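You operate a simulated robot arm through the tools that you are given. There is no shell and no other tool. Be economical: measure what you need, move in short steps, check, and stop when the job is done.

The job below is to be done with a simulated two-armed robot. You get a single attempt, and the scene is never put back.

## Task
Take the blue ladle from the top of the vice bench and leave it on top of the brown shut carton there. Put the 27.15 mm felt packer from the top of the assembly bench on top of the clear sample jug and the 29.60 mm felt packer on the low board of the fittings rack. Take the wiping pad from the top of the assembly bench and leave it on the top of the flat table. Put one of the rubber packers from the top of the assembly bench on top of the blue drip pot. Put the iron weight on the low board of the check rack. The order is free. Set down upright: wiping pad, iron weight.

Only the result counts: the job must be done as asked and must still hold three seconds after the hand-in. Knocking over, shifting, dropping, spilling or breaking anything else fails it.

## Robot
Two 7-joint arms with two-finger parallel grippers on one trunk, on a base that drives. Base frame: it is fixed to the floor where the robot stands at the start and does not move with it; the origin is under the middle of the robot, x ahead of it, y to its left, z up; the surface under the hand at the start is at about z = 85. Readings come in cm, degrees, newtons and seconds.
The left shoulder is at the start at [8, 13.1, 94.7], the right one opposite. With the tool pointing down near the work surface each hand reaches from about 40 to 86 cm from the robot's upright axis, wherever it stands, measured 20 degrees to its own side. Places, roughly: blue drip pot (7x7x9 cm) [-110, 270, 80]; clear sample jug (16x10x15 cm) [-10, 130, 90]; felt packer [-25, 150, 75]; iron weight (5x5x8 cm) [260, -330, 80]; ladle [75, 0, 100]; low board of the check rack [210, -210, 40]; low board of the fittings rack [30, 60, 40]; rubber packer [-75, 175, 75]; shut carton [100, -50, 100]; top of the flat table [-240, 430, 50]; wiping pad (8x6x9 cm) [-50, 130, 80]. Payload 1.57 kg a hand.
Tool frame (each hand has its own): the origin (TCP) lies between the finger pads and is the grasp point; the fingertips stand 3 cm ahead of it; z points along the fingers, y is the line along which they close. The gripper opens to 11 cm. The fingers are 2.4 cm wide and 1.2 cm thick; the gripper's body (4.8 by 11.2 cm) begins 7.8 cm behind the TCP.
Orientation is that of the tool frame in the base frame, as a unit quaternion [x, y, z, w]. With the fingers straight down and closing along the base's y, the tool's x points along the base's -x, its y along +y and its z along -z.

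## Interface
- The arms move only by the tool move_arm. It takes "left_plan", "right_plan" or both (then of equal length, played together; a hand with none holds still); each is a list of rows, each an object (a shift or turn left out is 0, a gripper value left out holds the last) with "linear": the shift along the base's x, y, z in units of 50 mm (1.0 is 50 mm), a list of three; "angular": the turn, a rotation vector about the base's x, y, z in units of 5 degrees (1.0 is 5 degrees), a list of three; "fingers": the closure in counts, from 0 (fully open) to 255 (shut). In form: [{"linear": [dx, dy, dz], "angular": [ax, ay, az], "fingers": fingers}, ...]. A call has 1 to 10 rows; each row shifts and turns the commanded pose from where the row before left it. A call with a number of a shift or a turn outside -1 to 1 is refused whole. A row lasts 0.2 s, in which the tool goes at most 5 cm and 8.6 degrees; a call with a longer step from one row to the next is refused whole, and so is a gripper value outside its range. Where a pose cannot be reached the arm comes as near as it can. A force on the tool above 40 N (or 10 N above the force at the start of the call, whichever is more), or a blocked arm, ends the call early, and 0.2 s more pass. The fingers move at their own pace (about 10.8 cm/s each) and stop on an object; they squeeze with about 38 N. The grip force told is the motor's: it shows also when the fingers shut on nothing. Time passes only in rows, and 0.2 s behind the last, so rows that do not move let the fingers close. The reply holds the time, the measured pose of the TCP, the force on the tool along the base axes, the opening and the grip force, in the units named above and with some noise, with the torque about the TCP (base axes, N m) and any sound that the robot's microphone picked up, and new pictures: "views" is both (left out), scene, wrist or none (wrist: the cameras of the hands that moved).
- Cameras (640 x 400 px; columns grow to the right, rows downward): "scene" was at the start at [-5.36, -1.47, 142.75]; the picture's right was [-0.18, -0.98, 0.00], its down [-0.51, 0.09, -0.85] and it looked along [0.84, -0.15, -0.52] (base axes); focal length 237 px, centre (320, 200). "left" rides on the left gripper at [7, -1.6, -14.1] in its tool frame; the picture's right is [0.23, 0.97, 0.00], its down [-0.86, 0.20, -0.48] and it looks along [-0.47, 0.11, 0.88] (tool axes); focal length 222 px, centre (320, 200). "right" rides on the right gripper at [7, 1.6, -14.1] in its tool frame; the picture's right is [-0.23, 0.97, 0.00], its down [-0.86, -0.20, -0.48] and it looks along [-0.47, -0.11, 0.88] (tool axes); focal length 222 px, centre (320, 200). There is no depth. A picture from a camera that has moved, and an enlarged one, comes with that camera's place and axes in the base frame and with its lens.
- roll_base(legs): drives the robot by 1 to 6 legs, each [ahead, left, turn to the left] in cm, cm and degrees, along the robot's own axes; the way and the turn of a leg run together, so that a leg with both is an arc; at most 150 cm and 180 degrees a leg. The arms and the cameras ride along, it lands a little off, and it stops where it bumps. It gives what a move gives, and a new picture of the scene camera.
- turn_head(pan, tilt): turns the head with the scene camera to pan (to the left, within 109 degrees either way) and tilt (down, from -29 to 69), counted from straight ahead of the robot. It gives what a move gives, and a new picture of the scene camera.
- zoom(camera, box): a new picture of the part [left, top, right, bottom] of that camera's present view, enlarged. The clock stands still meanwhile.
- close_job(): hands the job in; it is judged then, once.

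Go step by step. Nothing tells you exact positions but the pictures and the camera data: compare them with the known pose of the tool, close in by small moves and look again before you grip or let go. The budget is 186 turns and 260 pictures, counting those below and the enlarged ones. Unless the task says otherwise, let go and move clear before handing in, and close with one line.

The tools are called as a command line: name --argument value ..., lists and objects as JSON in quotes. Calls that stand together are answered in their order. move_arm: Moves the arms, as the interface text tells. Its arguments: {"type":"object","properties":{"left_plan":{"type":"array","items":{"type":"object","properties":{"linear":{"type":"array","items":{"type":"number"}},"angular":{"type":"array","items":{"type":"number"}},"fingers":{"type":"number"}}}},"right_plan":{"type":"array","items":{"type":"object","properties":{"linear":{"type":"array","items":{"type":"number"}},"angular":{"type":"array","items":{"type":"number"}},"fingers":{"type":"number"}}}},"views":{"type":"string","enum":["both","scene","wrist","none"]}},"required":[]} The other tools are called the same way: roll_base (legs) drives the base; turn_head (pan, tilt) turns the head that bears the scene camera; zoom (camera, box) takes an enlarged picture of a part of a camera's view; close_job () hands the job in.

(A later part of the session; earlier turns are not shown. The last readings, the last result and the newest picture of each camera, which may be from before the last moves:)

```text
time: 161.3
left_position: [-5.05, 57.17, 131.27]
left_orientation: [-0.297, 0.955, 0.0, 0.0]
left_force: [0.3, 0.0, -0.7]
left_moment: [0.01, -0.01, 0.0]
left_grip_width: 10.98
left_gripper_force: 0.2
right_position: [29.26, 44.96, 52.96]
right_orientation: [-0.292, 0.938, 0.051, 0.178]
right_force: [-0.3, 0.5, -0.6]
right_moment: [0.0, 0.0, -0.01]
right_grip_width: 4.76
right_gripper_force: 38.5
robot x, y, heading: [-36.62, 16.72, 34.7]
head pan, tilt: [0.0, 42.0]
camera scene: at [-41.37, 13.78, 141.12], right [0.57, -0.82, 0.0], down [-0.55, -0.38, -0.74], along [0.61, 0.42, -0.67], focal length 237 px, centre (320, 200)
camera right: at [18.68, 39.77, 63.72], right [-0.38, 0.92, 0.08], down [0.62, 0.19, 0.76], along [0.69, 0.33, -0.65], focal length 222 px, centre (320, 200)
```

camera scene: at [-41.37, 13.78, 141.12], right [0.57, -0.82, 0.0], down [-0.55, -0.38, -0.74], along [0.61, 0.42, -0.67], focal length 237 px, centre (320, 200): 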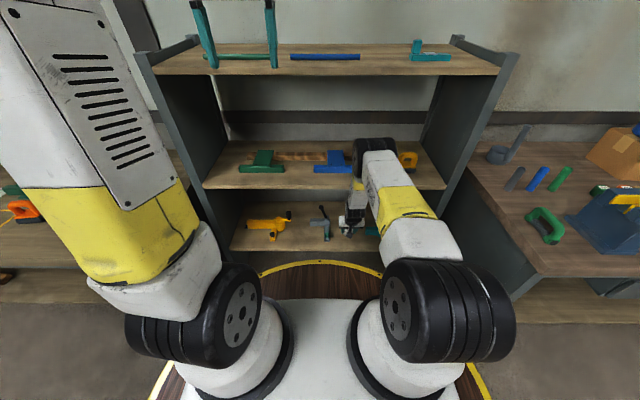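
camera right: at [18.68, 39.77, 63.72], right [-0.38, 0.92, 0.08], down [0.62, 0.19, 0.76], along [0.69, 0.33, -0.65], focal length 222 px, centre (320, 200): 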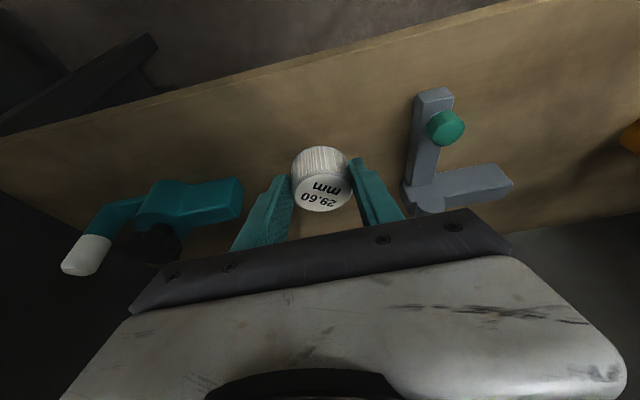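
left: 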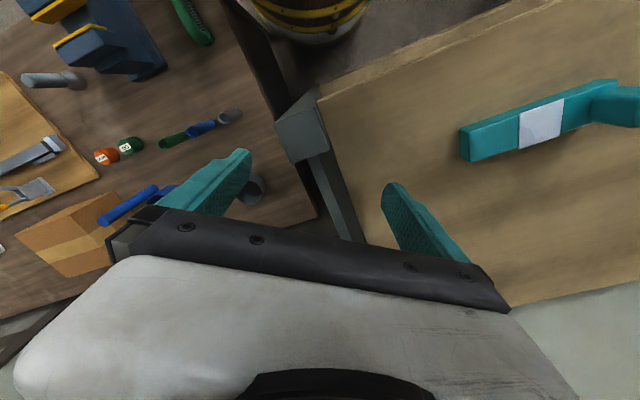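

move_arm --right_plan '[{"linear": [0, 0, -0.4]}, {"linear": [0, 0, -0.25]}, {"linear": [0, 0, -0.1]}, {"linear": [0, 0, -0.06]}, {"linear": [0, 0, -0.05]}, {"linear": [0, 0, -0.05]}, {}]' --views "wrist"

```text
time: 162.6
left_position: [-5.13, 57.11, 131.24]
left_orientation: [-0.298, 0.955, 0.001, 0.0]
left_force: [-0.3, 0.1, 0.2]
left_moment: [0.0, 0.0, 0.02]
left_grip_width: 10.97
left_gripper_force: 0.1
right_position: [29.32, 45.2, 49.12]
right_orientation: [-0.291, 0.938, 0.053, 0.18]
right_force: [-1.5, -1.1, 8.7]
right_moment: [0.03, -0.04, 0.03]
right_grip_width: 4.73
right_gripper_force: 37.8
robot x, y, heading: [-36.33, 16.71, 34.6]
head pan, tilt: [0.0, 42.0]
stopped in row 6 (right hand): the force on the tool passed its limit at 43 N (the readings are from after the stop); the commanded pose is now the measured one
camera right: at [18.79, 39.84, 59.8], right [-0.38, 0.92, 0.08], down [0.62, 0.19, 0.76], along [0.69, 0.34, -0.64], focal length 222 px, centre (320, 200)
```

right: 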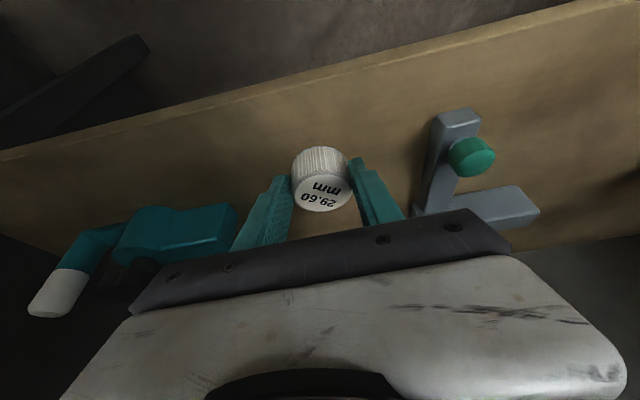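

move_arm --right_plan '[{"linear": [0, 0, 0.02]}, {"fingers": 110}, {"fingers": 100}, {"linear": [-0.15, -0.1, 0.5]}, {"linear": [-0.2, -0.14, 0.4]}, {"linear": [-0.5, -0.35, 0.3]}, {"linear": [-0.7, -0.48, 0.3]}, {"linear": [-0.7, -0.48, 0.3]}]'

```text
time: 164.4
left_position: [-5.03, 57.08, 131.33]
left_orientation: [-0.298, 0.955, 0.0, 0.0]
left_force: [0.8, 0.2, 0.2]
left_moment: [0.04, 0.02, -0.01]
left_grip_width: 10.98
left_gripper_force: 0.1
right_position: [17.98, 37.3, 58.39]
right_orientation: [-0.292, 0.938, 0.053, 0.179]
right_force: [-0.4, 0.0, -0.2]
right_moment: [-0.03, -0.01, 0.03]
right_grip_width: 6.67
right_gripper_force: 0.0
robot x, y, heading: [-36.49, 17.14, 34.4]
head pan, tilt: [0.0, 42.0]
camera scene: at [-41.37, 13.79, 141.12], right [0.57, -0.82, 0.0], down [-0.55, -0.38, -0.74], along [0.61, 0.42, -0.67], focal length 237 px, centre (320, 200)
camera right: at [7.44, 31.98, 68.94], right [-0.38, 0.92, 0.08], down [0.62, 0.19, 0.76], along [0.69, 0.34, -0.65], focal length 222 px, centre (320, 200)
```

scene: 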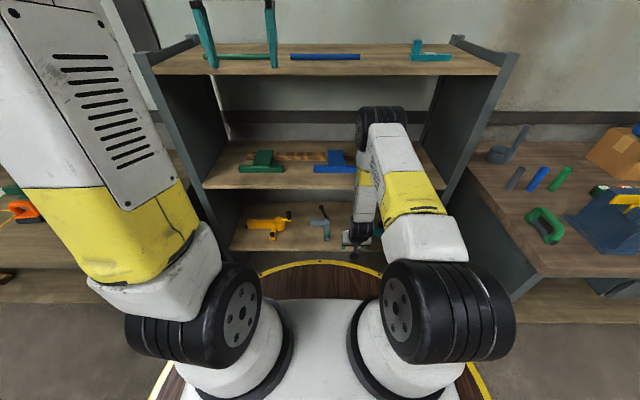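
right: 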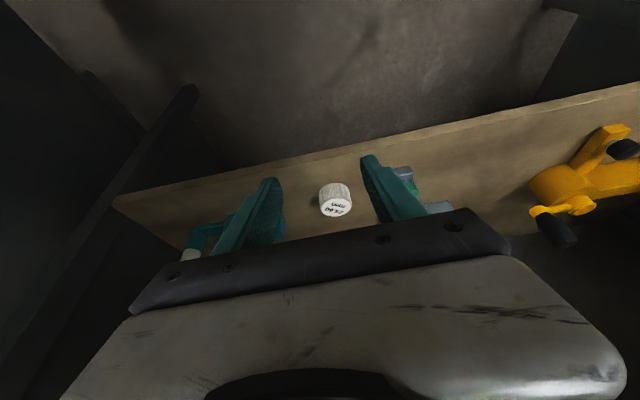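

The 29.60 packer lies flat on the low board. I back off, reset the right hand, and return to the assembly bench for the pad and a rubber packer.

roll_base --legs '[[-38, 0, 0]]'

move_arm --right_plan '[{"linear": [0.1, -0.1, 0.95], "angular": [-0.566, 0.824, 0], "fingers": 0}, {"linear": [0.1, -0.1, 0.95], "angular": [-0.566, 0.824, 0]}, {"linear": [0.1, -0.1, 0.95], "angular": [-0.566, 0.824, 0]}, {"linear": [0.1, -0.1, 0.95], "angular": [-0.566, 0.824, 0]}, {"linear": [0.1, -0.1, 0.95]}, {"linear": [0.1, -0.1, 0.95]}, {"linear": [0.1, -0.1, 0.95]}, {"linear": [0.1, -0.1, 0.95]}, {"linear": [0.1, -0.1, 0.95]}, {"linear": [0.1, -0.1, 0.95]}]' --views "none"

roll_base --legs '[[0, 127, 0], [10, 0, 0]]'

```text
time: 166.8
left_position: [-36.11, 35.56, 131.09]
left_orientation: [-0.297, 0.955, -0.001, 0.0]
left_force: [0.9, 0.0, -0.1]
left_moment: [-0.04, 0.01, 0.01]
left_grip_width: 11.03
left_gripper_force: 0.0
right_position: [-12.94, 15.72, 58.28]
right_orientation: [-0.291, 0.938, 0.052, 0.179]
right_force: [-0.6, -1.2, 0.6]
right_moment: [0.0, 0.04, 0.03]
right_grip_width: 6.69
right_gripper_force: 0.1
robot x, y, heading: [-67.49, -4.37, 34.5]
head pan, tilt: [0.0, 42.0]
camera scene: at [-72.51, -7.6, 141.12], right [0.57, -0.82, 0.0], down [-0.55, -0.38, -0.74], along [0.61, 0.42, -0.67], focal length 237 px, centre (320, 200)
```

scene: 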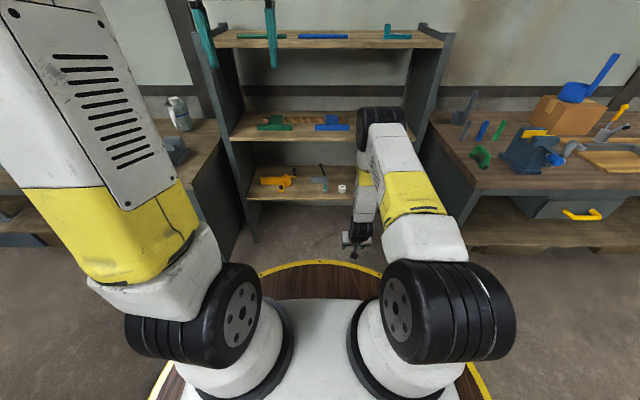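

```text
time: 169.0
left_position: [-36.16, 35.71, 131.32]
left_orientation: [-0.297, 0.955, 0.0, -0.001]
left_force: [-0.3, -0.1, -0.1]
left_moment: [-0.01, 0.0, 0.01]
left_grip_width: 11.01
left_gripper_force: 0.0
right_position: [-8.12, 10.65, 105.91]
right_orientation: [-0.296, 0.955, 0.001, 0.012]
right_force: [-0.1, 0.8, 0.3]
right_moment: [0.01, 0.01, -0.02]
right_grip_width: 11.01
right_gripper_force: 0.1
robot x, y, heading: [-67.59, -5.16, 34.4]
head pan, tilt: [0.0, 42.0]
```

```text
time: 176.1
left_position: [-97.65, 144.54, 131.39]
left_orientation: [-0.29, 0.957, 0.0, 0.0]
left_force: [-0.4, -0.5, -0.2]
left_moment: [0.02, 0.02, -0.01]
left_grip_width: 11.02
left_gripper_force: 0.1
right_position: [-70.03, 119.51, 105.84]
right_orientation: [-0.291, 0.957, 0.0, 0.014]
right_force: [-0.1, 0.2, -0.4]
right_moment: [0.03, 0.03, -0.02]
right_grip_width: 11.01
right_gripper_force: 0.0
robot x, y, heading: [-130.01, 104.97, 33.7]
head pan, tilt: [0.0, 42.0]
camera scene: at [-134.65, 101.89, 141.12], right [0.56, -0.83, 0.0], down [-0.56, -0.37, -0.74], along [0.62, 0.41, -0.67], focal length 237 px, centre (320, 200)
```

scene: 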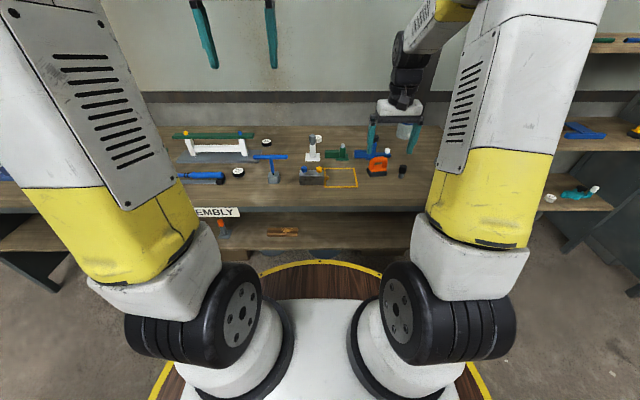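

zoom --camera "scene" --box '[165, 115, 425, 215]'

```text
2.46 times, centred on (295, 165) of scene
camera zoom: at [-134.65, 101.89, 141.12], right [0.56, -0.83, 0.0], down [-0.56, -0.37, -0.74], along [0.62, 0.41, -0.67], focal length 583 px, centre (382, 286)
```

zoom: 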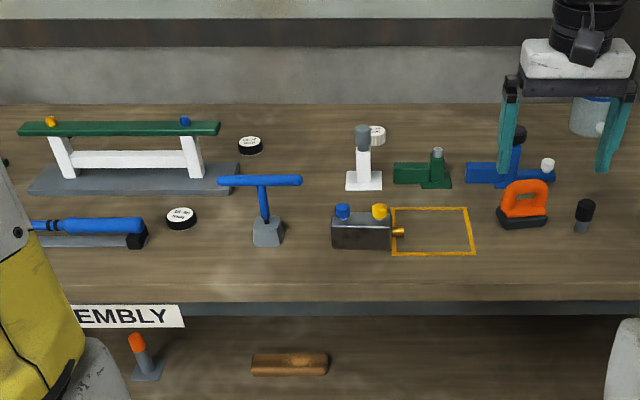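

roll_base --legs '[[21, 4, 1]]'

move_arm --right_plan '[{"linear": [0, 0, 0]}]' --views "wrist"

```text
time: 177.7
left_position: [-83.17, 160.33, 131.36]
left_orientation: [-0.299, 0.954, 0.0, -0.001]
left_force: [-0.2, -0.1, 0.4]
left_moment: [0.03, -0.03, 0.03]
left_grip_width: 11.01
left_gripper_force: 0.1
right_position: [-54.98, 135.49, 105.83]
right_orientation: [-0.297, 0.955, 0.001, 0.013]
right_force: [0.6, 0.3, 0.4]
right_moment: [0.03, -0.02, -0.06]
right_grip_width: 11.0
right_gripper_force: 0.0
robot x, y, heading: [-114.88, 120.12, 34.7]
head pan, tilt: [0.0, 42.0]
camera scene: at [-119.42, 116.91, 141.12], right [0.57, -0.82, 0.0], down [-0.55, -0.38, -0.74], along [0.61, 0.42, -0.67], focal length 237 px, centre (320, 200)
```

scene: 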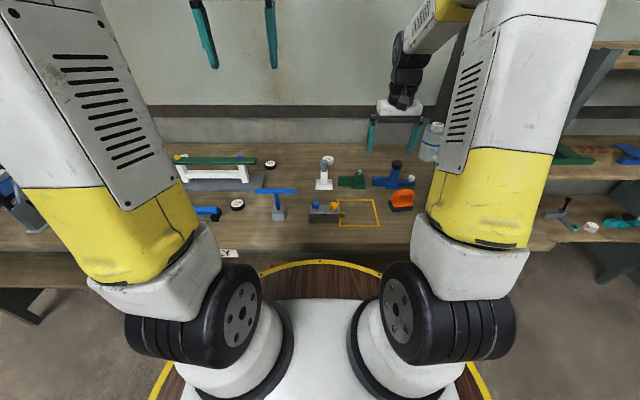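

```text
time: 178.1
left_position: [-83.18, 160.3, 131.27]
left_orientation: [-0.297, 0.955, 0.0, 0.0]
left_force: [-0.6, 0.1, 0.5]
left_moment: [0.01, 0.0, 0.03]
left_grip_width: 10.97
left_gripper_force: 0.0
right_position: [-55.08, 135.31, 105.78]
right_orientation: [-0.297, 0.955, 0.001, 0.013]
right_force: [0.5, 0.3, 0.2]
right_moment: [0.01, 0.02, -0.02]
right_grip_width: 10.99
right_gripper_force: 0.0
robot x, y, heading: [-114.57, 119.67, 34.5]
head pan, tilt: [0.0, 42.0]
camera right: at [-62.09, 132.56, 119.84], right [-0.37, 0.93, 0.0], down [0.8, 0.32, 0.5], along [0.47, 0.18, -0.86], focal length 222 px, centre (320, 200)
```

right: 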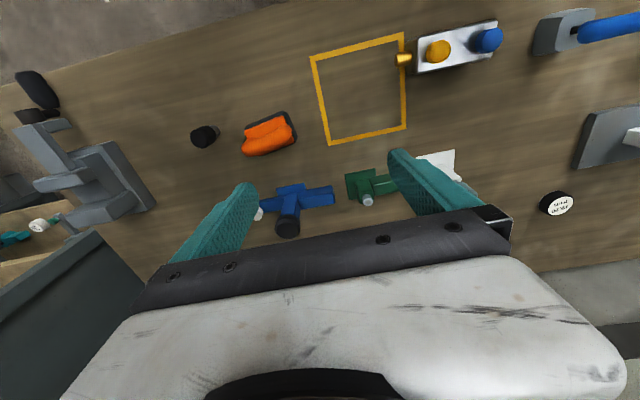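

zoom --camera "right" --box '[180, 90, 320, 190]'

```text
4.00 times, centred on (250, 140) of right
camera zoom: at [-62.09, 132.56, 119.84], right [-0.37, 0.93, 0.0], down [0.8, 0.32, 0.5], along [0.47, 0.18, -0.86], focal length 888 px, centre (600, 440)
```

zoom: 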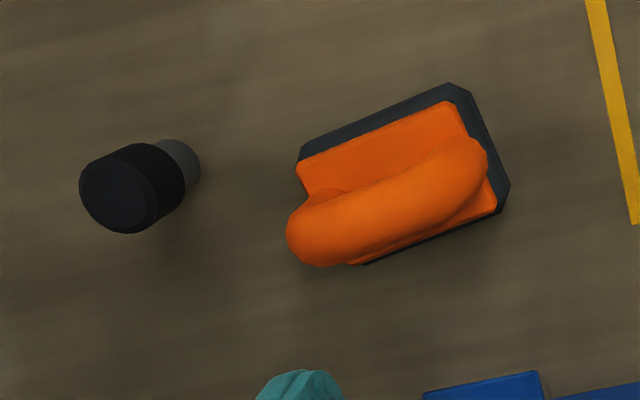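

The pad is at about (-50.8, 128.3), turned some 15° from my lateral. I bring the right hand over it, turned to match.

move_arm --right_plan '[{"linear": [0.28, -0.47, 0], "angular": [0, 0, 1], "fingers": 12}, {"linear": [0.28, -0.47, -0.5], "angular": [0, 0, 1]}, {"linear": [0.28, -0.47, -0.6], "angular": [0, 0, 1]}, {"linear": [0, 0, -0.7]}, {}]' --views "wrist"

```text
time: 179.3
left_position: [-83.06, 160.31, 131.31]
left_orientation: [-0.298, 0.955, 0.0, -0.001]
left_force: [0.5, 0.1, -0.8]
left_moment: [-0.01, -0.02, 0.0]
left_grip_width: 11.04
left_gripper_force: 0.0
right_position: [-50.86, 128.21, 96.77]
right_orientation: [-0.419, 0.908, 0.002, 0.013]
right_force: [0.6, 0.2, 0.3]
right_moment: [0.01, 0.04, -0.05]
right_grip_width: 10.49
right_gripper_force: 0.2
robot x, y, heading: [-114.24, 119.92, 34.6]
head pan, tilt: [0.0, 42.0]
camera right: at [-56.92, 123.69, 110.89], right [-0.59, 0.8, 0.0], down [0.7, 0.51, 0.5], along [0.4, 0.3, -0.86], focal length 222 px, centre (320, 200)
```

right: 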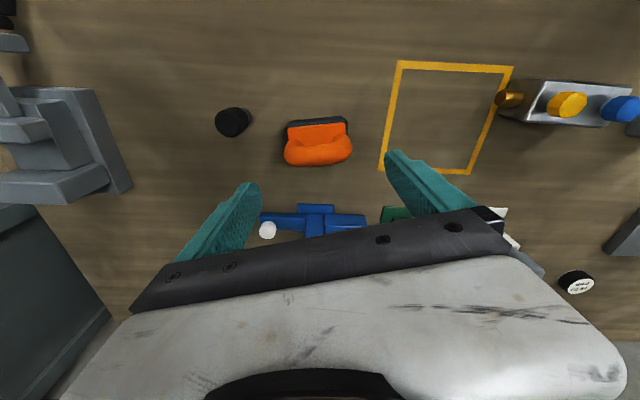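

move_arm --right_plan '[{"linear": [-0.04, -0.03, -0.7], "angular": [0, 0, -0.9]}, {"linear": [0, 0, -0.7]}, {"linear": [0, 0, -0.6]}, {"linear": [0, 0, -0.2]}, {}]' --views "wrist"

```text
time: 180.5
left_position: [-83.14, 160.4, 131.3]
left_orientation: [-0.297, 0.955, 0.0, 0.001]
left_force: [-0.4, -0.6, -0.4]
left_moment: [0.0, 0.02, -0.01]
left_grip_width: 10.99
left_gripper_force: 0.0
right_position: [-51.13, 128.36, 85.95]
right_orientation: [-0.384, 0.923, 0.002, 0.013]
right_force: [-0.3, -0.2, -0.3]
right_moment: [-0.03, 0.0, 0.01]
right_grip_width: 10.47
right_gripper_force: 0.1
robot x, y, heading: [-114.43, 119.89, 34.4]
head pan, tilt: [0.0, 42.0]
camera right: at [-57.56, 124.2, 99.93], right [-0.53, 0.85, 0.0], down [0.73, 0.46, 0.5], along [0.43, 0.27, -0.86], focal length 222 px, centre (320, 200)
```

right: 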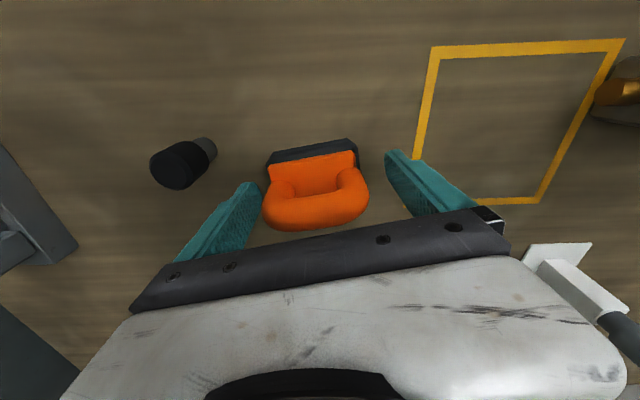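

move_arm --right_plan '[{"fingers": 255}, {"fingers": 255}, {"fingers": 255}, {"linear": [0, 0, 0.3]}, {"linear": [0, 0, 0.7]}, {}]' --views "wrist"

```text
time: 181.9
left_position: [-83.18, 160.3, 131.35]
left_orientation: [-0.297, 0.955, -0.001, -0.001]
left_force: [0.8, -0.4, -0.5]
left_moment: [0.04, -0.01, -0.01]
left_grip_width: 11.0
left_gripper_force: 0.1
right_position: [-50.83, 128.13, 90.87]
right_orientation: [-0.384, 0.923, 0.002, 0.013]
right_force: [-0.2, -0.1, -0.7]
right_moment: [-0.03, 0.0, 0.02]
right_grip_width: 7.99
right_gripper_force: 37.6
robot x, y, heading: [-114.82, 120.3, 34.4]
head pan, tilt: [0.0, 42.0]
camera right: at [-57.36, 124.04, 104.84], right [-0.53, 0.85, 0.0], down [0.73, 0.46, 0.5], along [0.43, 0.27, -0.87], focal length 222 px, centre (320, 200)
```

right: 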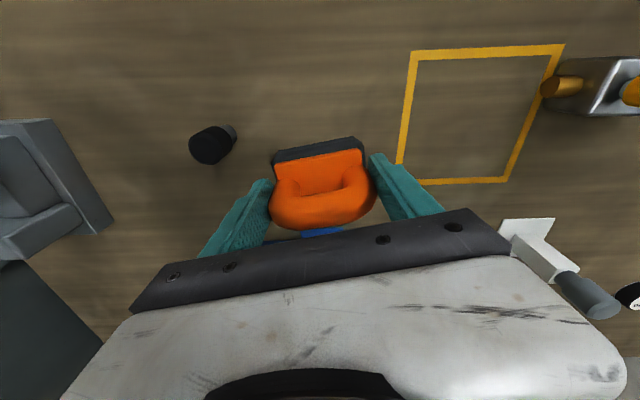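

The pad is held firmly. I raise it clear and bring the left hand, turned 90°, over the front rubber packer at about (-85, 177).

move_arm --right_plan '[{"linear": [0, 0, 0.8]}, {"linear": [0, 0, 0.8]}, {"linear": [0, 0, 0.8]}, {"linear": [0, 0, 0.8]}, {}, {}, {}, {}, {}, {}]' --left_plan '[{"linear": [-0.04, 0.34, -0.4], "angular": [0, 0, -1], "fingers": 80}, {"linear": [-0.04, 0.34, -0.4], "angular": [0, 0, -1]}, {"linear": [-0.04, 0.34, -0.4], "angular": [0, 0, -1]}, {"linear": [-0.04, 0.34, -0.4], "angular": [0, 0, -1]}, {"linear": [-0.04, 0.34, -0.4], "angular": [0, 0, -1]}, {"linear": [-0.04, 0.34, -0.4], "angular": [0, 0, -1]}, {"linear": [-0.04, 0.34, -0.4], "angular": [0, 0, -1]}, {"linear": [-0.04, 0.34, -0.4], "angular": [0, 0, -1]}, {"linear": [-0.04, 0.34, -0.4], "angular": [0, 0, -1]}, {"linear": [-0.04, 0.32, -0.4], "angular": [0, 0, -1]}]' --views "none"

move_arm --left_plan '[{"angular": [0, 0, -1], "linear": [0, 0, -0.2]}, {"angular": [0, 0, -1], "linear": [0, 0, -0.2]}, {"angular": [0, 0, -1], "linear": [0, 0, -0.2]}, {"angular": [0, 0, -1], "linear": [0, 0, -0.2]}, {"angular": [0, 0, -1], "linear": [0, 0, -0.2]}, {"angular": [0, 0, -1], "linear": [0, 0, -0.2]}, {"angular": [0, 0, -1], "linear": [0, 0, -0.2]}, {"angular": [0, 0, -1], "linear": [0, 0, -0.2]}, {}]'

```text
time: 184.1
left_position: [-85.2, 177.17, 111.35]
left_orientation: [0.135, 0.991, 0.0, 0.0]
left_force: [-0.1, -0.4, 0.0]
left_moment: [-0.02, 0.01, 0.01]
left_grip_width: 7.57
left_gripper_force: 0.0
right_position: [-51.13, 128.28, 106.85]
right_orientation: [-0.383, 0.924, 0.003, 0.013]
right_force: [0.3, 0.8, -0.7]
right_moment: [0.0, 0.0, 0.0]
right_grip_width: 7.94
right_gripper_force: 38.7
robot x, y, heading: [-114.67, 120.02, 34.6]
head pan, tilt: [0.0, 42.0]
```

```text
time: 186.1
left_position: [-85.12, 177.2, 103.29]
left_orientation: [0.466, 0.885, 0.0, 0.0]
left_force: [0.0, 0.1, -0.6]
left_moment: [-0.05, -0.01, 0.01]
left_grip_width: 7.52
left_gripper_force: 0.0
right_position: [-51.06, 128.12, 106.96]
right_orientation: [-0.383, 0.924, 0.004, 0.013]
right_force: [-0.8, 0.3, -1.8]
right_moment: [-0.04, 0.03, -0.01]
right_grip_width: 7.95
right_gripper_force: 37.7
robot x, y, heading: [-114.6, 119.68, 34.7]
head pan, tilt: [0.0, 42.0]
camera scene: at [-119.4, 116.92, 141.12], right [0.57, -0.82, 0.0], down [-0.55, -0.38, -0.74], along [0.61, 0.42, -0.67], focal length 237 px, centre (320, 200)
camera left: at [-90.41, 182.06, 117.37], right [0.67, 0.74, 0.0], down [0.65, -0.59, 0.48], along [0.35, -0.32, -0.88], focal length 222 px, centre (320, 200)
```

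scene: 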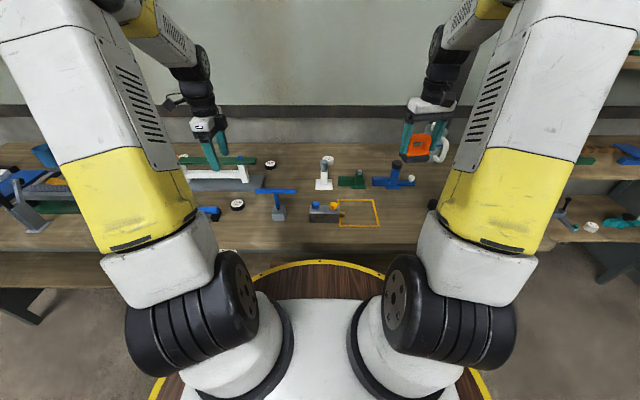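
left: 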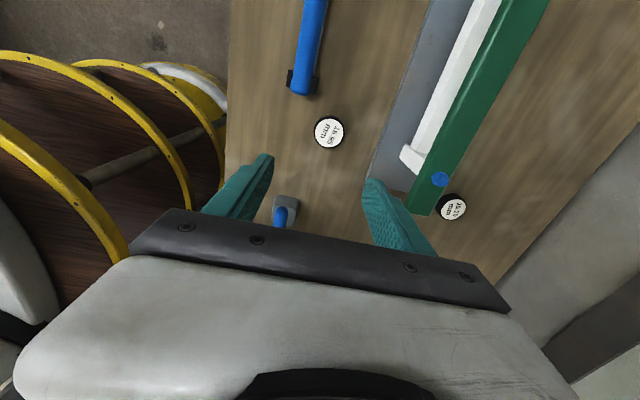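

move_arm --left_plan '[{"linear": [0.18, 0.24, -0.6]}, {"linear": [0, 0, -0.9]}, {"linear": [0, 0, -0.9]}, {"linear": [0, 0, -0.9]}, {"linear": [0, 0, -0.45]}, {}]' --views "wrist"

```text
time: 187.5
left_position: [-84.18, 178.24, 84.69]
left_orientation: [0.465, 0.885, -0.001, 0.0]
left_force: [-0.4, -0.3, 0.7]
left_moment: [0.01, 0.01, -0.02]
left_grip_width: 7.57
left_gripper_force: 0.1
right_position: [-51.09, 128.42, 106.78]
right_orientation: [-0.384, 0.923, 0.003, 0.013]
right_force: [0.5, -0.9, -1.2]
right_moment: [-0.02, 0.01, 0.0]
right_grip_width: 7.96
right_gripper_force: 37.9
robot x, y, heading: [-114.57, 120.1, 34.5]
head pan, tilt: [0.0, 42.0]
camera left: at [-89.42, 183.19, 98.68], right [0.67, 0.74, 0.0], down [0.65, -0.59, 0.48], along [0.35, -0.32, -0.88], focal length 222 px, centre (320, 200)
```

left: 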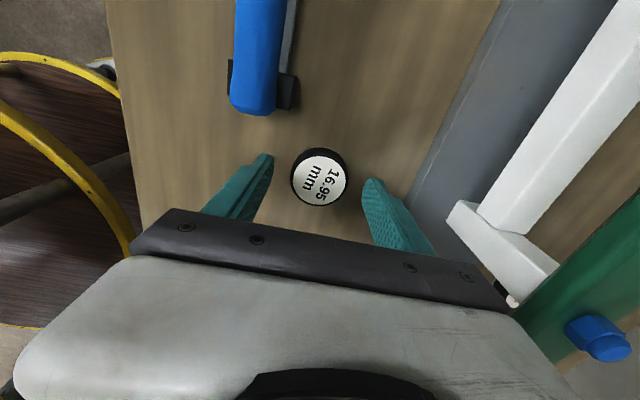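

move_arm --left_plan '[{"linear": [0, 0, -0.14]}, {"fingers": 255}, {"fingers": 255}, {"fingers": 255}, {}, {"linear": [0, 0, 0.5]}, {"linear": [0, 0, 0.9]}, {"linear": [0, 0, 0.9]}, {"linear": [0, 0, 0.9]}, {"linear": [0, 0, 0.9]}]'

```text
time: 189.7
left_position: [-84.2, 178.27, 104.02]
left_orientation: [0.464, 0.886, 0.0, 0.0]
left_force: [0.1, 1.1, -0.4]
left_moment: [-0.03, -0.01, 0.04]
left_grip_width: 4.84
left_gripper_force: 37.6
right_position: [-51.08, 128.4, 106.83]
right_orientation: [-0.384, 0.923, 0.002, 0.013]
right_force: [-0.1, 1.7, -1.5]
right_moment: [0.01, 0.04, 0.02]
right_grip_width: 7.9
right_gripper_force: 37.6
robot x, y, heading: [-114.69, 120.13, 34.4]
head pan, tilt: [0.0, 42.0]
camera scene: at [-119.38, 116.95, 141.12], right [0.57, -0.82, 0.0], down [-0.55, -0.38, -0.74], along [0.61, 0.42, -0.67], focal length 237 px, centre (320, 200)
camera left: at [-89.43, 183.18, 118.2], right [0.67, 0.74, 0.0], down [0.65, -0.59, 0.48], along [0.35, -0.32, -0.88], focal length 222 px, centre (320, 200)
```

scene: 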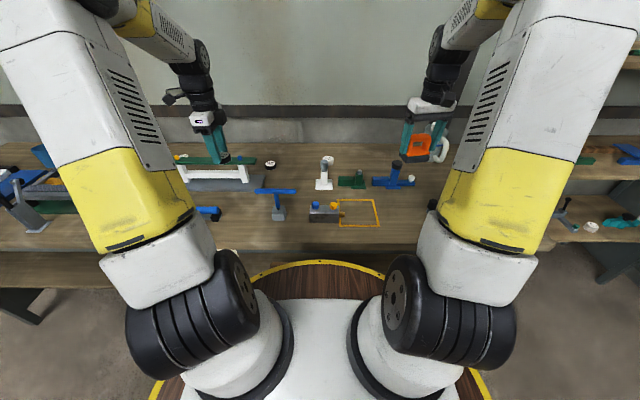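
left: 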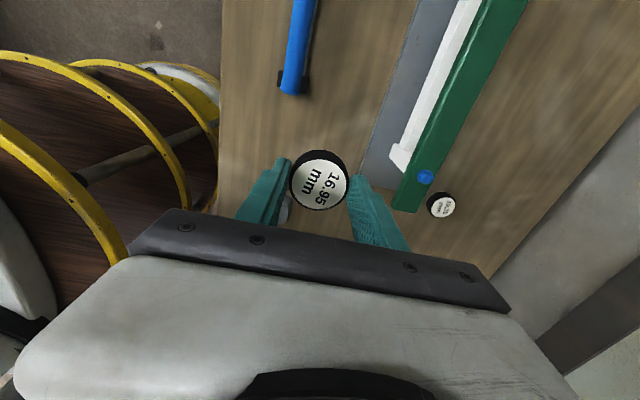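

Both items are held. I back off and slide left toward the blue drip pot.

roll_base --legs '[[-26, 0, 0], [0, 104, 0]]'

turn_head --pan 0 --tilt 36

```text
time: 196.7
left_position: [-165.52, 252.36, 104.19]
left_orientation: [0.468, 0.884, 0.0, -0.001]
left_force: [-0.6, 0.3, -0.8]
left_moment: [0.0, -0.01, -0.01]
left_grip_width: 4.85
left_gripper_force: 38.6
right_position: [-132.91, 202.18, 106.9]
right_orientation: [-0.381, 0.925, 0.003, 0.013]
right_force: [0.1, 0.4, -0.7]
right_moment: [-0.03, 0.02, -0.02]
right_grip_width: 7.95
right_gripper_force: 38.0
robot x, y, heading: [-196.65, 194.12, 34.1]
head pan, tilt: [0.0, 42.0]
camera scene: at [-201.22, 191.15, 141.12], right [0.56, -0.83, 0.0], down [-0.55, -0.38, -0.74], along [0.61, 0.42, -0.67], focal length 237 px, centre (320, 200)
```

scene: 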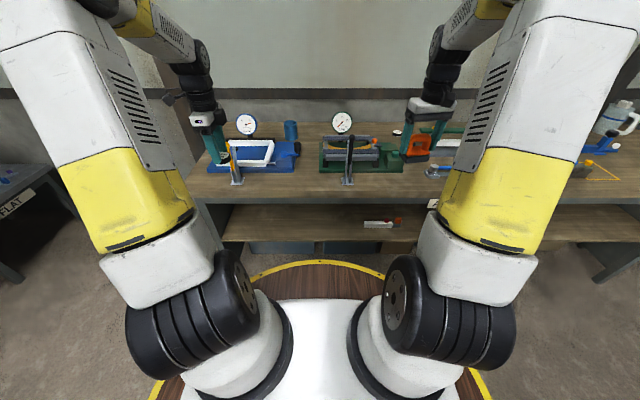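

```text
time: 197.3
left_position: [-165.58, 252.21, 104.11]
left_orientation: [0.468, 0.884, 0.0, 0.0]
left_force: [-0.2, 0.4, -0.7]
left_moment: [0.01, -0.03, -0.01]
left_grip_width: 4.83
left_gripper_force: 37.9
right_position: [-132.91, 202.2, 106.92]
right_orientation: [-0.38, 0.925, 0.003, 0.013]
right_force: [0.2, 0.2, -1.9]
right_moment: [-0.03, 0.03, 0.04]
right_grip_width: 7.93
right_gripper_force: 37.9
robot x, y, heading: [-196.2, 194.24, 34.3]
head pan, tilt: [0.0, 36.0]
camera scene: at [-200.9, 191.37, 142.01], right [0.56, -0.83, 0.0], down [-0.49, -0.33, -0.81], along [0.67, 0.45, -0.59], focal length 237 px, centre (320, 200)
```

scene: 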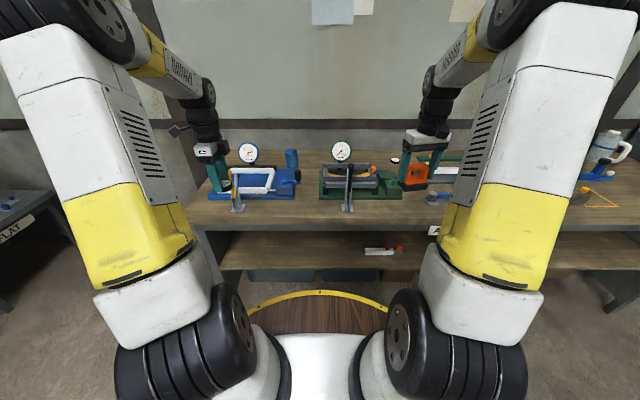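

zoom --camera "scene" --box '[195, 120, 355, 230]'

```text
3.64 times, centred on (275, 175) of scene
camera zoom: at [-200.9, 191.37, 142.01], right [0.56, -0.83, 0.0], down [-0.49, -0.33, -0.81], along [0.67, 0.45, -0.59], focal length 861 px, centre (484, 291)
```

zoom: 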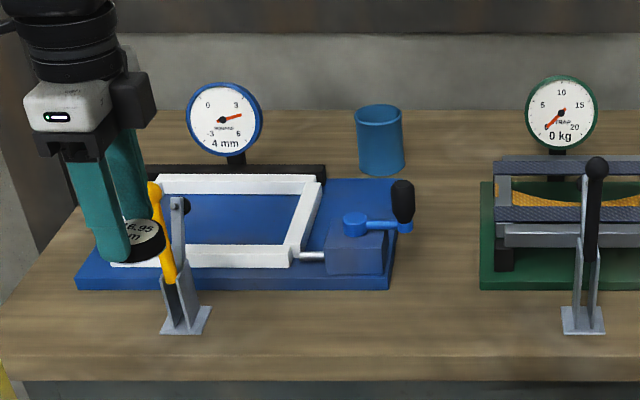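

The drip pot stands at about (-113.6, 270), behind the lever devices. I raise both hands to clear the levers, then drive in and turn right a little for reach.

move_arm --left_plan '[{"linear": [0, 0, 0.9]}, {"linear": [0, 0, 0.9]}]' --right_plan '[{"linear": [0, 0, 0.9]}, {"linear": [0, 0, 0.9]}]' --views "none"

roll_base --legs '[[29.5, 0, 0], [0, 0, -20]]'

turn_head --pan 20 --tilt 42

```text
time: 197.9
left_position: [-165.75, 252.36, 113.31]
left_orientation: [0.468, 0.884, 0.0, 0.0]
left_force: [0.0, -0.2, -0.4]
left_moment: [0.0, 0.02, 0.02]
left_grip_width: 4.82
left_gripper_force: 38.1
right_position: [-132.72, 202.28, 115.95]
right_orientation: [-0.38, 0.925, 0.002, 0.014]
right_force: [0.6, -0.3, -1.6]
right_moment: [-0.01, 0.03, 0.02]
right_grip_width: 7.92
right_gripper_force: 38.2
robot x, y, heading: [-196.28, 194.31, 33.8]
head pan, tilt: [0.0, 36.0]
```

```text
time: 201.0
left_position: [-123.53, 254.02, 113.19]
left_orientation: [0.617, 0.787, 0.0, 0.001]
left_force: [-0.4, -0.9, -1.3]
left_moment: [0.0, 0.0, -0.01]
left_grip_width: 4.83
left_gripper_force: 37.6
right_position: [-110.28, 195.6, 115.87]
right_orientation: [-0.211, 0.977, 0.001, 0.014]
right_force: [0.4, -0.4, -1.2]
right_moment: [0.01, -0.03, 0.03]
right_grip_width: 7.93
right_gripper_force: 37.4
robot x, y, heading: [-172.83, 210.2, 13.9]
head pan, tilt: [0.0, 36.0]
camera scene: at [-177.8, 209.17, 142.02], right [0.24, -0.97, 0.0], down [-0.57, -0.14, -0.81], along [0.79, 0.19, -0.59], focal length 237 px, centre (320, 200)
```

scene: 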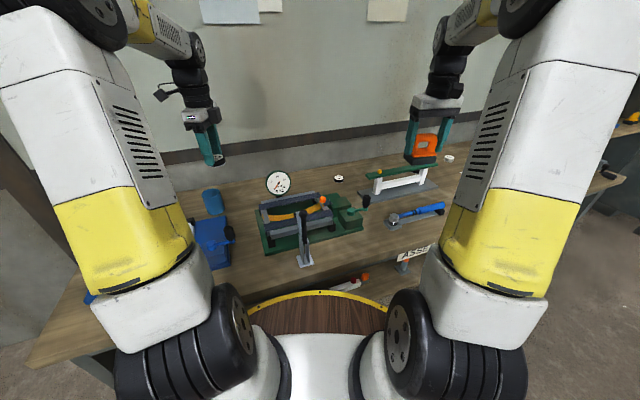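

```text
time: 201.9
left_position: [-123.61, 254.09, 113.26]
left_orientation: [0.617, 0.787, 0.001, 0.001]
left_force: [0.7, -0.3, -0.3]
left_moment: [0.03, -0.01, 0.0]
left_grip_width: 4.86
left_gripper_force: 38.1
right_position: [-110.08, 195.58, 116.01]
right_orientation: [-0.211, 0.977, 0.001, 0.014]
right_force: [-0.3, 0.0, -1.5]
right_moment: [0.01, -0.03, 0.0]
right_grip_width: 7.9
right_gripper_force: 37.9
robot x, y, heading: [-172.75, 210.1, 13.7]
head pan, tilt: [20.0, 42.0]
camera scene: at [-179.34, 211.72, 141.12], right [0.56, -0.83, 0.0], down [-0.56, -0.37, -0.74], along [0.62, 0.41, -0.67], focal length 237 px, centre (320, 200)
```

scene: 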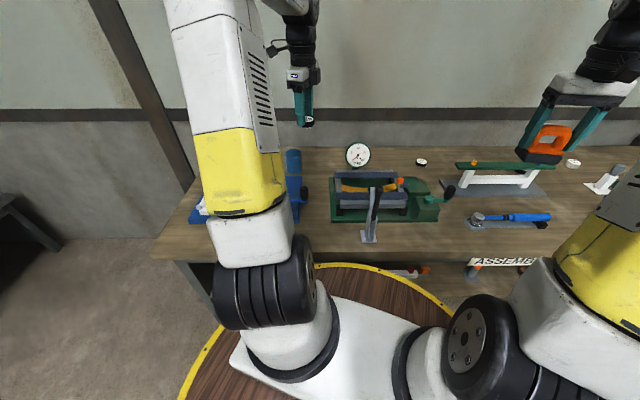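

move_arm --left_plan '[{"linear": [0.3, 0.6, -0.5]}, {"linear": [0.3, 0.6, -0.5]}, {}]' --views "wrist"

```text
time: 202.7
left_position: [-120.66, 260.26, 108.14]
left_orientation: [0.618, 0.786, 0.0, 0.0]
left_force: [0.2, -0.1, -0.3]
left_moment: [0.01, -0.01, -0.01]
left_grip_width: 4.86
left_gripper_force: 38.0
right_position: [-110.1, 195.6, 115.83]
right_orientation: [-0.211, 0.977, 0.0, 0.014]
right_force: [0.4, -0.3, -1.2]
right_moment: [0.01, 0.03, -0.03]
right_grip_width: 7.95
right_gripper_force: 38.2
robot x, y, heading: [-172.74, 210.36, 13.8]
head pan, tilt: [20.0, 42.0]
camera left: at [-123.8, 266.66, 122.12], right [0.89, 0.45, 0.0], down [0.4, -0.78, 0.48], along [0.22, -0.43, -0.88], focal length 222 px, centre (320, 200)
```

left: 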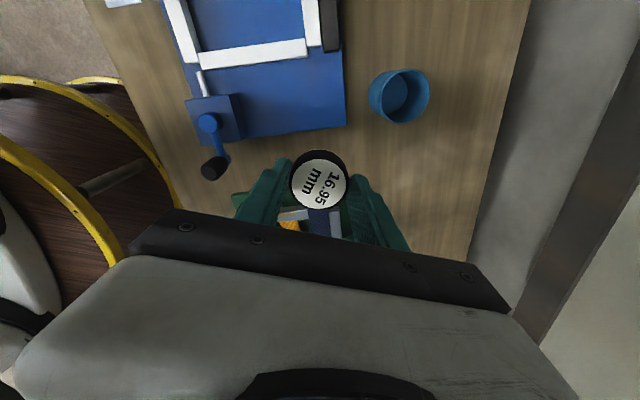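

move_arm --left_plan '[{"linear": [0.365, 0.485, -0.3]}, {"linear": [0.365, 0.485, -0.4]}, {"linear": [0.365, 0.485, -0.5]}, {"linear": [0.365, 0.485, -0.5]}, {}]' --views "wrist"

```text
time: 203.9
left_position: [-113.49, 270.05, 99.61]
left_orientation: [0.617, 0.787, 0.0, 0.0]
left_force: [0.0, -0.6, -0.3]
left_moment: [0.02, -0.01, 0.0]
left_grip_width: 4.83
left_gripper_force: 38.1
right_position: [-110.15, 195.65, 115.9]
right_orientation: [-0.211, 0.977, 0.0, 0.013]
right_force: [0.8, 0.2, -2.5]
right_moment: [0.05, 0.03, 0.01]
right_grip_width: 7.93
right_gripper_force: 38.0
robot x, y, heading: [-172.36, 210.1, 13.7]
head pan, tilt: [20.0, 42.0]
camera left: at [-116.76, 276.34, 113.67], right [0.89, 0.45, 0.0], down [0.4, -0.78, 0.48], along [0.22, -0.43, -0.88], focal length 222 px, centre (320, 200)
```

left: 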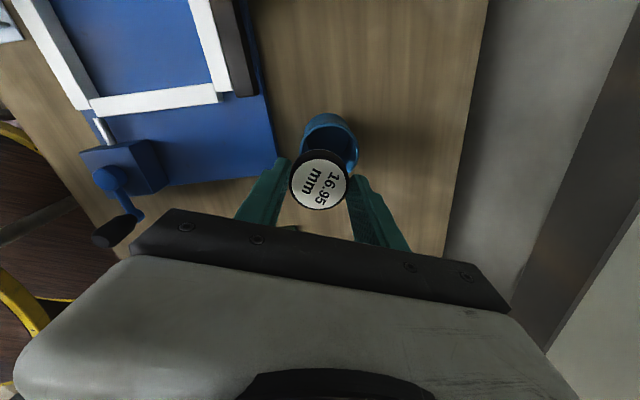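

move_arm --left_plan '[{"linear": [0.18, 0.13, -0.4]}, {"linear": [0, 0, -0.5]}, {}]' --views "none"

zoom --camera "left" --box '[240, 90, 400, 230]'

```text
time: 204.7
left_position: [-112.32, 270.47, 95.09]
left_orientation: [0.617, 0.787, 0.001, -0.001]
left_force: [0.2, 0.4, -0.2]
left_moment: [-0.02, 0.0, 0.02]
left_grip_width: 4.86
left_gripper_force: 38.2
right_position: [-110.17, 195.7, 115.95]
right_orientation: [-0.211, 0.977, 0.0, 0.013]
right_force: [-0.9, 0.1, -1.0]
right_moment: [-0.04, 0.01, 0.01]
right_grip_width: 7.91
right_gripper_force: 37.9
robot x, y, heading: [-172.24, 210.29, 13.8]
head pan, tilt: [20.0, 42.0]
```

```text
2.86 times, centred on (320, 160) of left
camera zoom: at [-115.65, 276.96, 109.1], right [0.89, 0.45, 0.0], down [0.4, -0.78, 0.48], along [0.22, -0.43, -0.88], focal length 635 px, centre (320, 314)
```

zoom: 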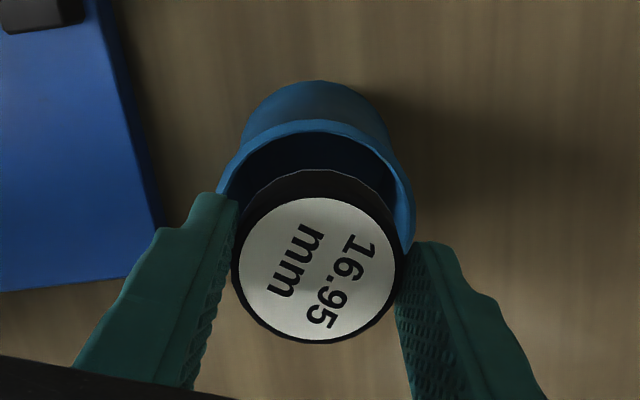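

move_arm --left_plan '[{"linear": [0, 0, -0.3]}, {"linear": [0, 0, -0.15]}, {"linear": [0, 0, -0.12]}, {"linear": [0, 0, -0.1]}, {"linear": [0, 0, -0.1]}, {"linear": [0, 0, -0.1]}, {"linear": [0, 0, -0.1]}, {}]' --views "wrist"

```text
time: 205.8
left_position: [-112.24, 270.47, 92.38]
left_orientation: [0.618, 0.787, 0.004, 0.002]
left_force: [-3.8, -3.6, 10.7]
left_moment: [-0.32, 0.24, -0.04]
left_grip_width: 4.83
left_gripper_force: 38.6
right_position: [-110.14, 195.57, 115.93]
right_orientation: [-0.211, 0.977, 0.001, 0.014]
right_force: [0.5, -0.3, -1.5]
right_moment: [0.01, 0.01, -0.01]
right_grip_width: 7.93
right_gripper_force: 39.0
robot x, y, heading: [-172.66, 210.2, 13.9]
head pan, tilt: [20.0, 42.0]
stopped in row 5 (left hand): the force on the tool passed its limit at 45 N (the readings are from after the stop); the commanded pose is now the measured one
camera left: at [-115.55, 276.89, 106.42], right [0.89, 0.45, 0.01], down [0.39, -0.78, 0.48], along [0.22, -0.42, -0.88], focal length 222 px, centre (320, 200)
```

left: 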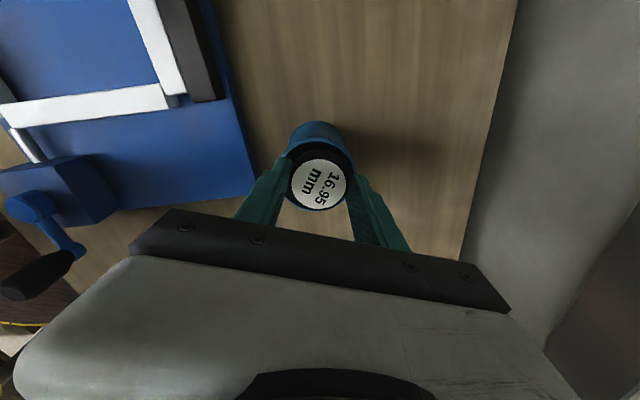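

zoom --camera "left" --box '[260, 100, 380, 220]'

```text
3.33 times, centred on (320, 160) of left
camera zoom: at [-115.55, 276.89, 106.42], right [0.89, 0.45, 0.01], down [0.39, -0.78, 0.48], along [0.22, -0.42, -0.88], focal length 740 px, centre (320, 333)
```

zoom: 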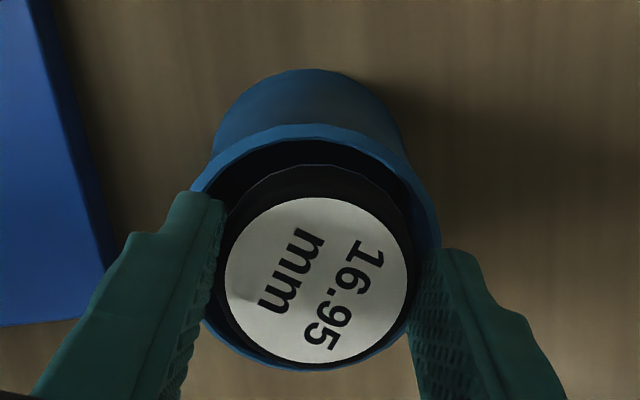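

The packer is centred on the pot and resting. I release and rise.

move_arm --left_plan '[{"linear": [0, 0, 0.03]}, {"fingers": 150}, {"fingers": 100}, {"linear": [0, 0, 0.3]}, {"linear": [0, 0, 0.8]}, {}]' --views "wrist"

```text
time: 207.2
left_position: [-112.37, 270.59, 97.82]
left_orientation: [0.617, 0.787, 0.004, 0.002]
left_force: [-0.5, 0.2, 0.1]
left_moment: [0.0, 0.0, 0.0]
left_grip_width: 6.68
left_gripper_force: 0.2
right_position: [-110.05, 195.48, 115.89]
right_orientation: [-0.21, 0.978, 0.0, 0.013]
right_force: [0.1, -0.5, -1.3]
right_moment: [-0.02, 0.03, 0.01]
right_grip_width: 7.91
right_gripper_force: 37.7
robot x, y, heading: [-172.67, 210.27, 13.7]
head pan, tilt: [20.0, 42.0]
camera left: at [-115.63, 276.95, 111.87], right [0.89, 0.45, 0.01], down [0.4, -0.78, 0.48], along [0.22, -0.42, -0.88], focal length 222 px, centre (320, 200)
```

left: 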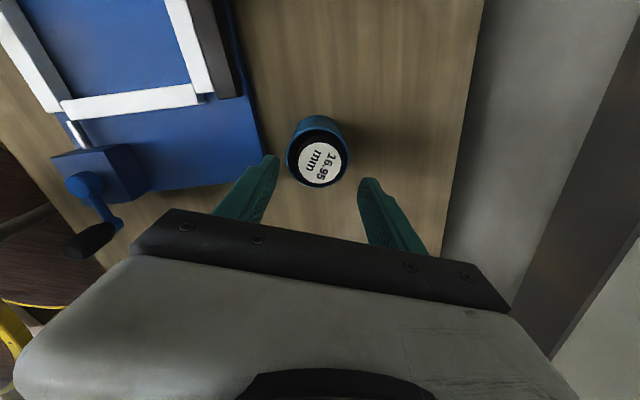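

The rubber packer sits on the pot. I retract the left hand, back off, square up to the wall and head for the flat table.

move_arm --left_plan '[{"linear": [-0.2, -0.25, 0.7]}, {"linear": [-0.3, -0.4, 0.7]}, {"linear": [-0.4, -0.5, 0.6]}, {"linear": [-0.5, -0.6, 0.5]}, {"linear": [-0.5, -0.6, 0.5]}]' --views "none"

roll_base --legs '[[-30, -11, 0], [0, 0, 20], [0, 60, 0]]'

turn_head --pan 45 --tilt 30

```text
time: 208.4
left_position: [-121.55, 258.68, 112.83]
left_orientation: [0.617, 0.787, 0.003, 0.002]
left_force: [0.7, 0.7, -1.3]
left_moment: [-0.01, -0.01, -0.02]
left_grip_width: 6.7
left_gripper_force: 0.1
right_position: [-110.09, 195.73, 115.96]
right_orientation: [-0.211, 0.977, 0.0, 0.014]
right_force: [0.2, 0.4, -2.3]
right_moment: [-0.04, 0.04, -0.02]
right_grip_width: 7.92
right_gripper_force: 37.9
robot x, y, heading: [-172.48, 210.49, 13.6]
head pan, tilt: [20.0, 42.0]
```

```text
time: 214.6
left_position: [-200.6, 304.41, 112.84]
left_orientation: [0.47, 0.883, 0.005, 0.0]
left_force: [-0.6, 0.8, -0.1]
left_moment: [0.03, 0.02, -0.01]
left_grip_width: 6.71
left_gripper_force: 0.0
right_position: [-168.16, 249.0, 116.07]
right_orientation: [-0.377, 0.926, 0.002, 0.014]
right_force: [0.6, 1.0, -1.5]
right_moment: [-0.03, 0.02, 0.01]
right_grip_width: 7.91
right_gripper_force: 38.1
robot x, y, heading: [-231.58, 241.3, 33.8]
head pan, tilt: [20.0, 42.0]
camera scene: at [-238.68, 240.51, 141.12], right [0.81, -0.59, 0.0], down [-0.39, -0.54, -0.74], along [0.44, 0.6, -0.67], focal length 237 px, centre (320, 200)
```

scene: 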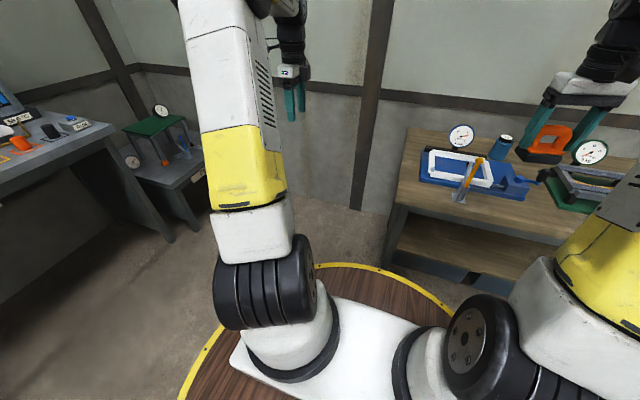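

```text
time: 215.5
left_position: [-200.68, 304.53, 112.82]
left_orientation: [0.471, 0.882, 0.003, 0.001]
left_force: [0.1, 0.2, -0.3]
left_moment: [-0.03, -0.03, -0.01]
left_grip_width: 6.68
left_gripper_force: 0.1
right_position: [-168.08, 249.06, 115.98]
right_orientation: [-0.378, 0.926, 0.001, 0.014]
right_force: [0.1, -0.2, -1.0]
right_moment: [0.03, 0.0, -0.02]
right_grip_width: 7.89
right_gripper_force: 38.0
robot x, y, heading: [-231.59, 241.26, 34.0]
head pan, tilt: [45.0, 30.0]
camera scene: at [-241.86, 242.64, 142.95], right [0.98, -0.19, 0.0], down [-0.1, -0.49, -0.87], along [0.17, 0.85, -0.5], focal length 237 px, centre (320, 200)
```

scene: 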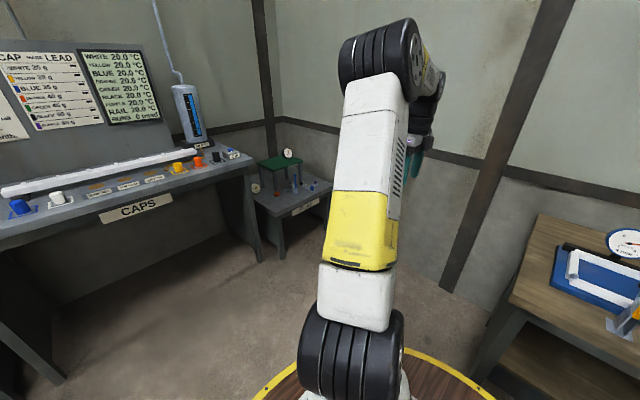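

roll_base --legs '[[0, 0, 62]]'

turn_head --pan 0 --tilt 28

```text
time: 218.6
left_position: [-273.59, 298.17, 112.9]
left_orientation: [-0.057, 0.998, 0.003, -0.001]
left_force: [-0.2, -0.3, 0.5]
left_moment: [0.0, 0.02, -0.02]
left_grip_width: 6.68
left_gripper_force: 0.1
right_position: [-209.36, 301.45, 115.91]
right_orientation: [0.804, -0.594, -0.009, -0.01]
right_force: [0.2, 0.0, -1.3]
right_moment: [-0.01, 0.0, -0.01]
right_grip_width: 7.93
right_gripper_force: 38.0
robot x, y, heading: [-231.86, 241.62, 96.7]
head pan, tilt: [45.0, 30.0]
camera scene: at [-237.5, 233.29, 142.95], right [0.62, 0.78, 0.0], down [0.39, -0.31, -0.87], along [-0.68, 0.54, -0.5], focal length 237 px, centre (320, 200)
```

scene: 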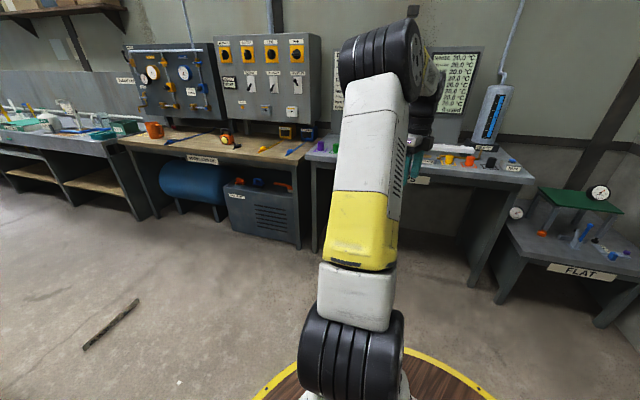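

```text
time: 219.7
left_position: [-273.55, 298.07, 112.88]
left_orientation: [-0.057, 0.998, 0.003, -0.001]
left_force: [0.0, -0.4, -0.3]
left_moment: [-0.03, -0.02, -0.02]
left_grip_width: 6.69
left_gripper_force: 0.0
right_position: [-209.39, 301.34, 115.91]
right_orientation: [0.804, -0.594, -0.01, -0.01]
right_force: [0.7, -0.3, -0.8]
right_moment: [0.0, 0.01, 0.01]
right_grip_width: 7.91
right_gripper_force: 38.3
robot x, y, heading: [-231.83, 241.2, 96.6]
head pan, tilt: [0.0, 28.0]
camera scene: at [-231.47, 236.73, 143.27], right [0.99, 0.12, 0.0], down [0.05, -0.47, -0.88], along [-0.1, 0.88, -0.47], focal length 237 px, centre (320, 200)
```

scene: 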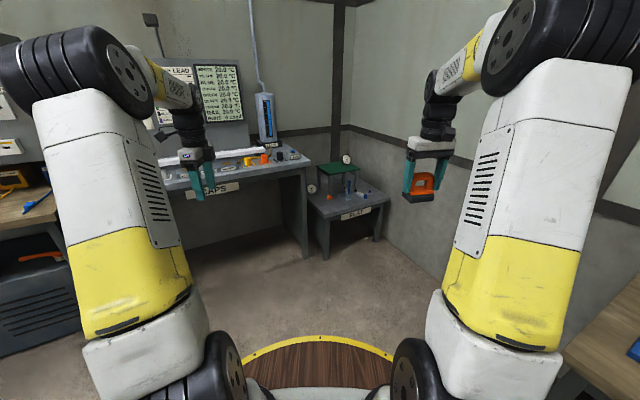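

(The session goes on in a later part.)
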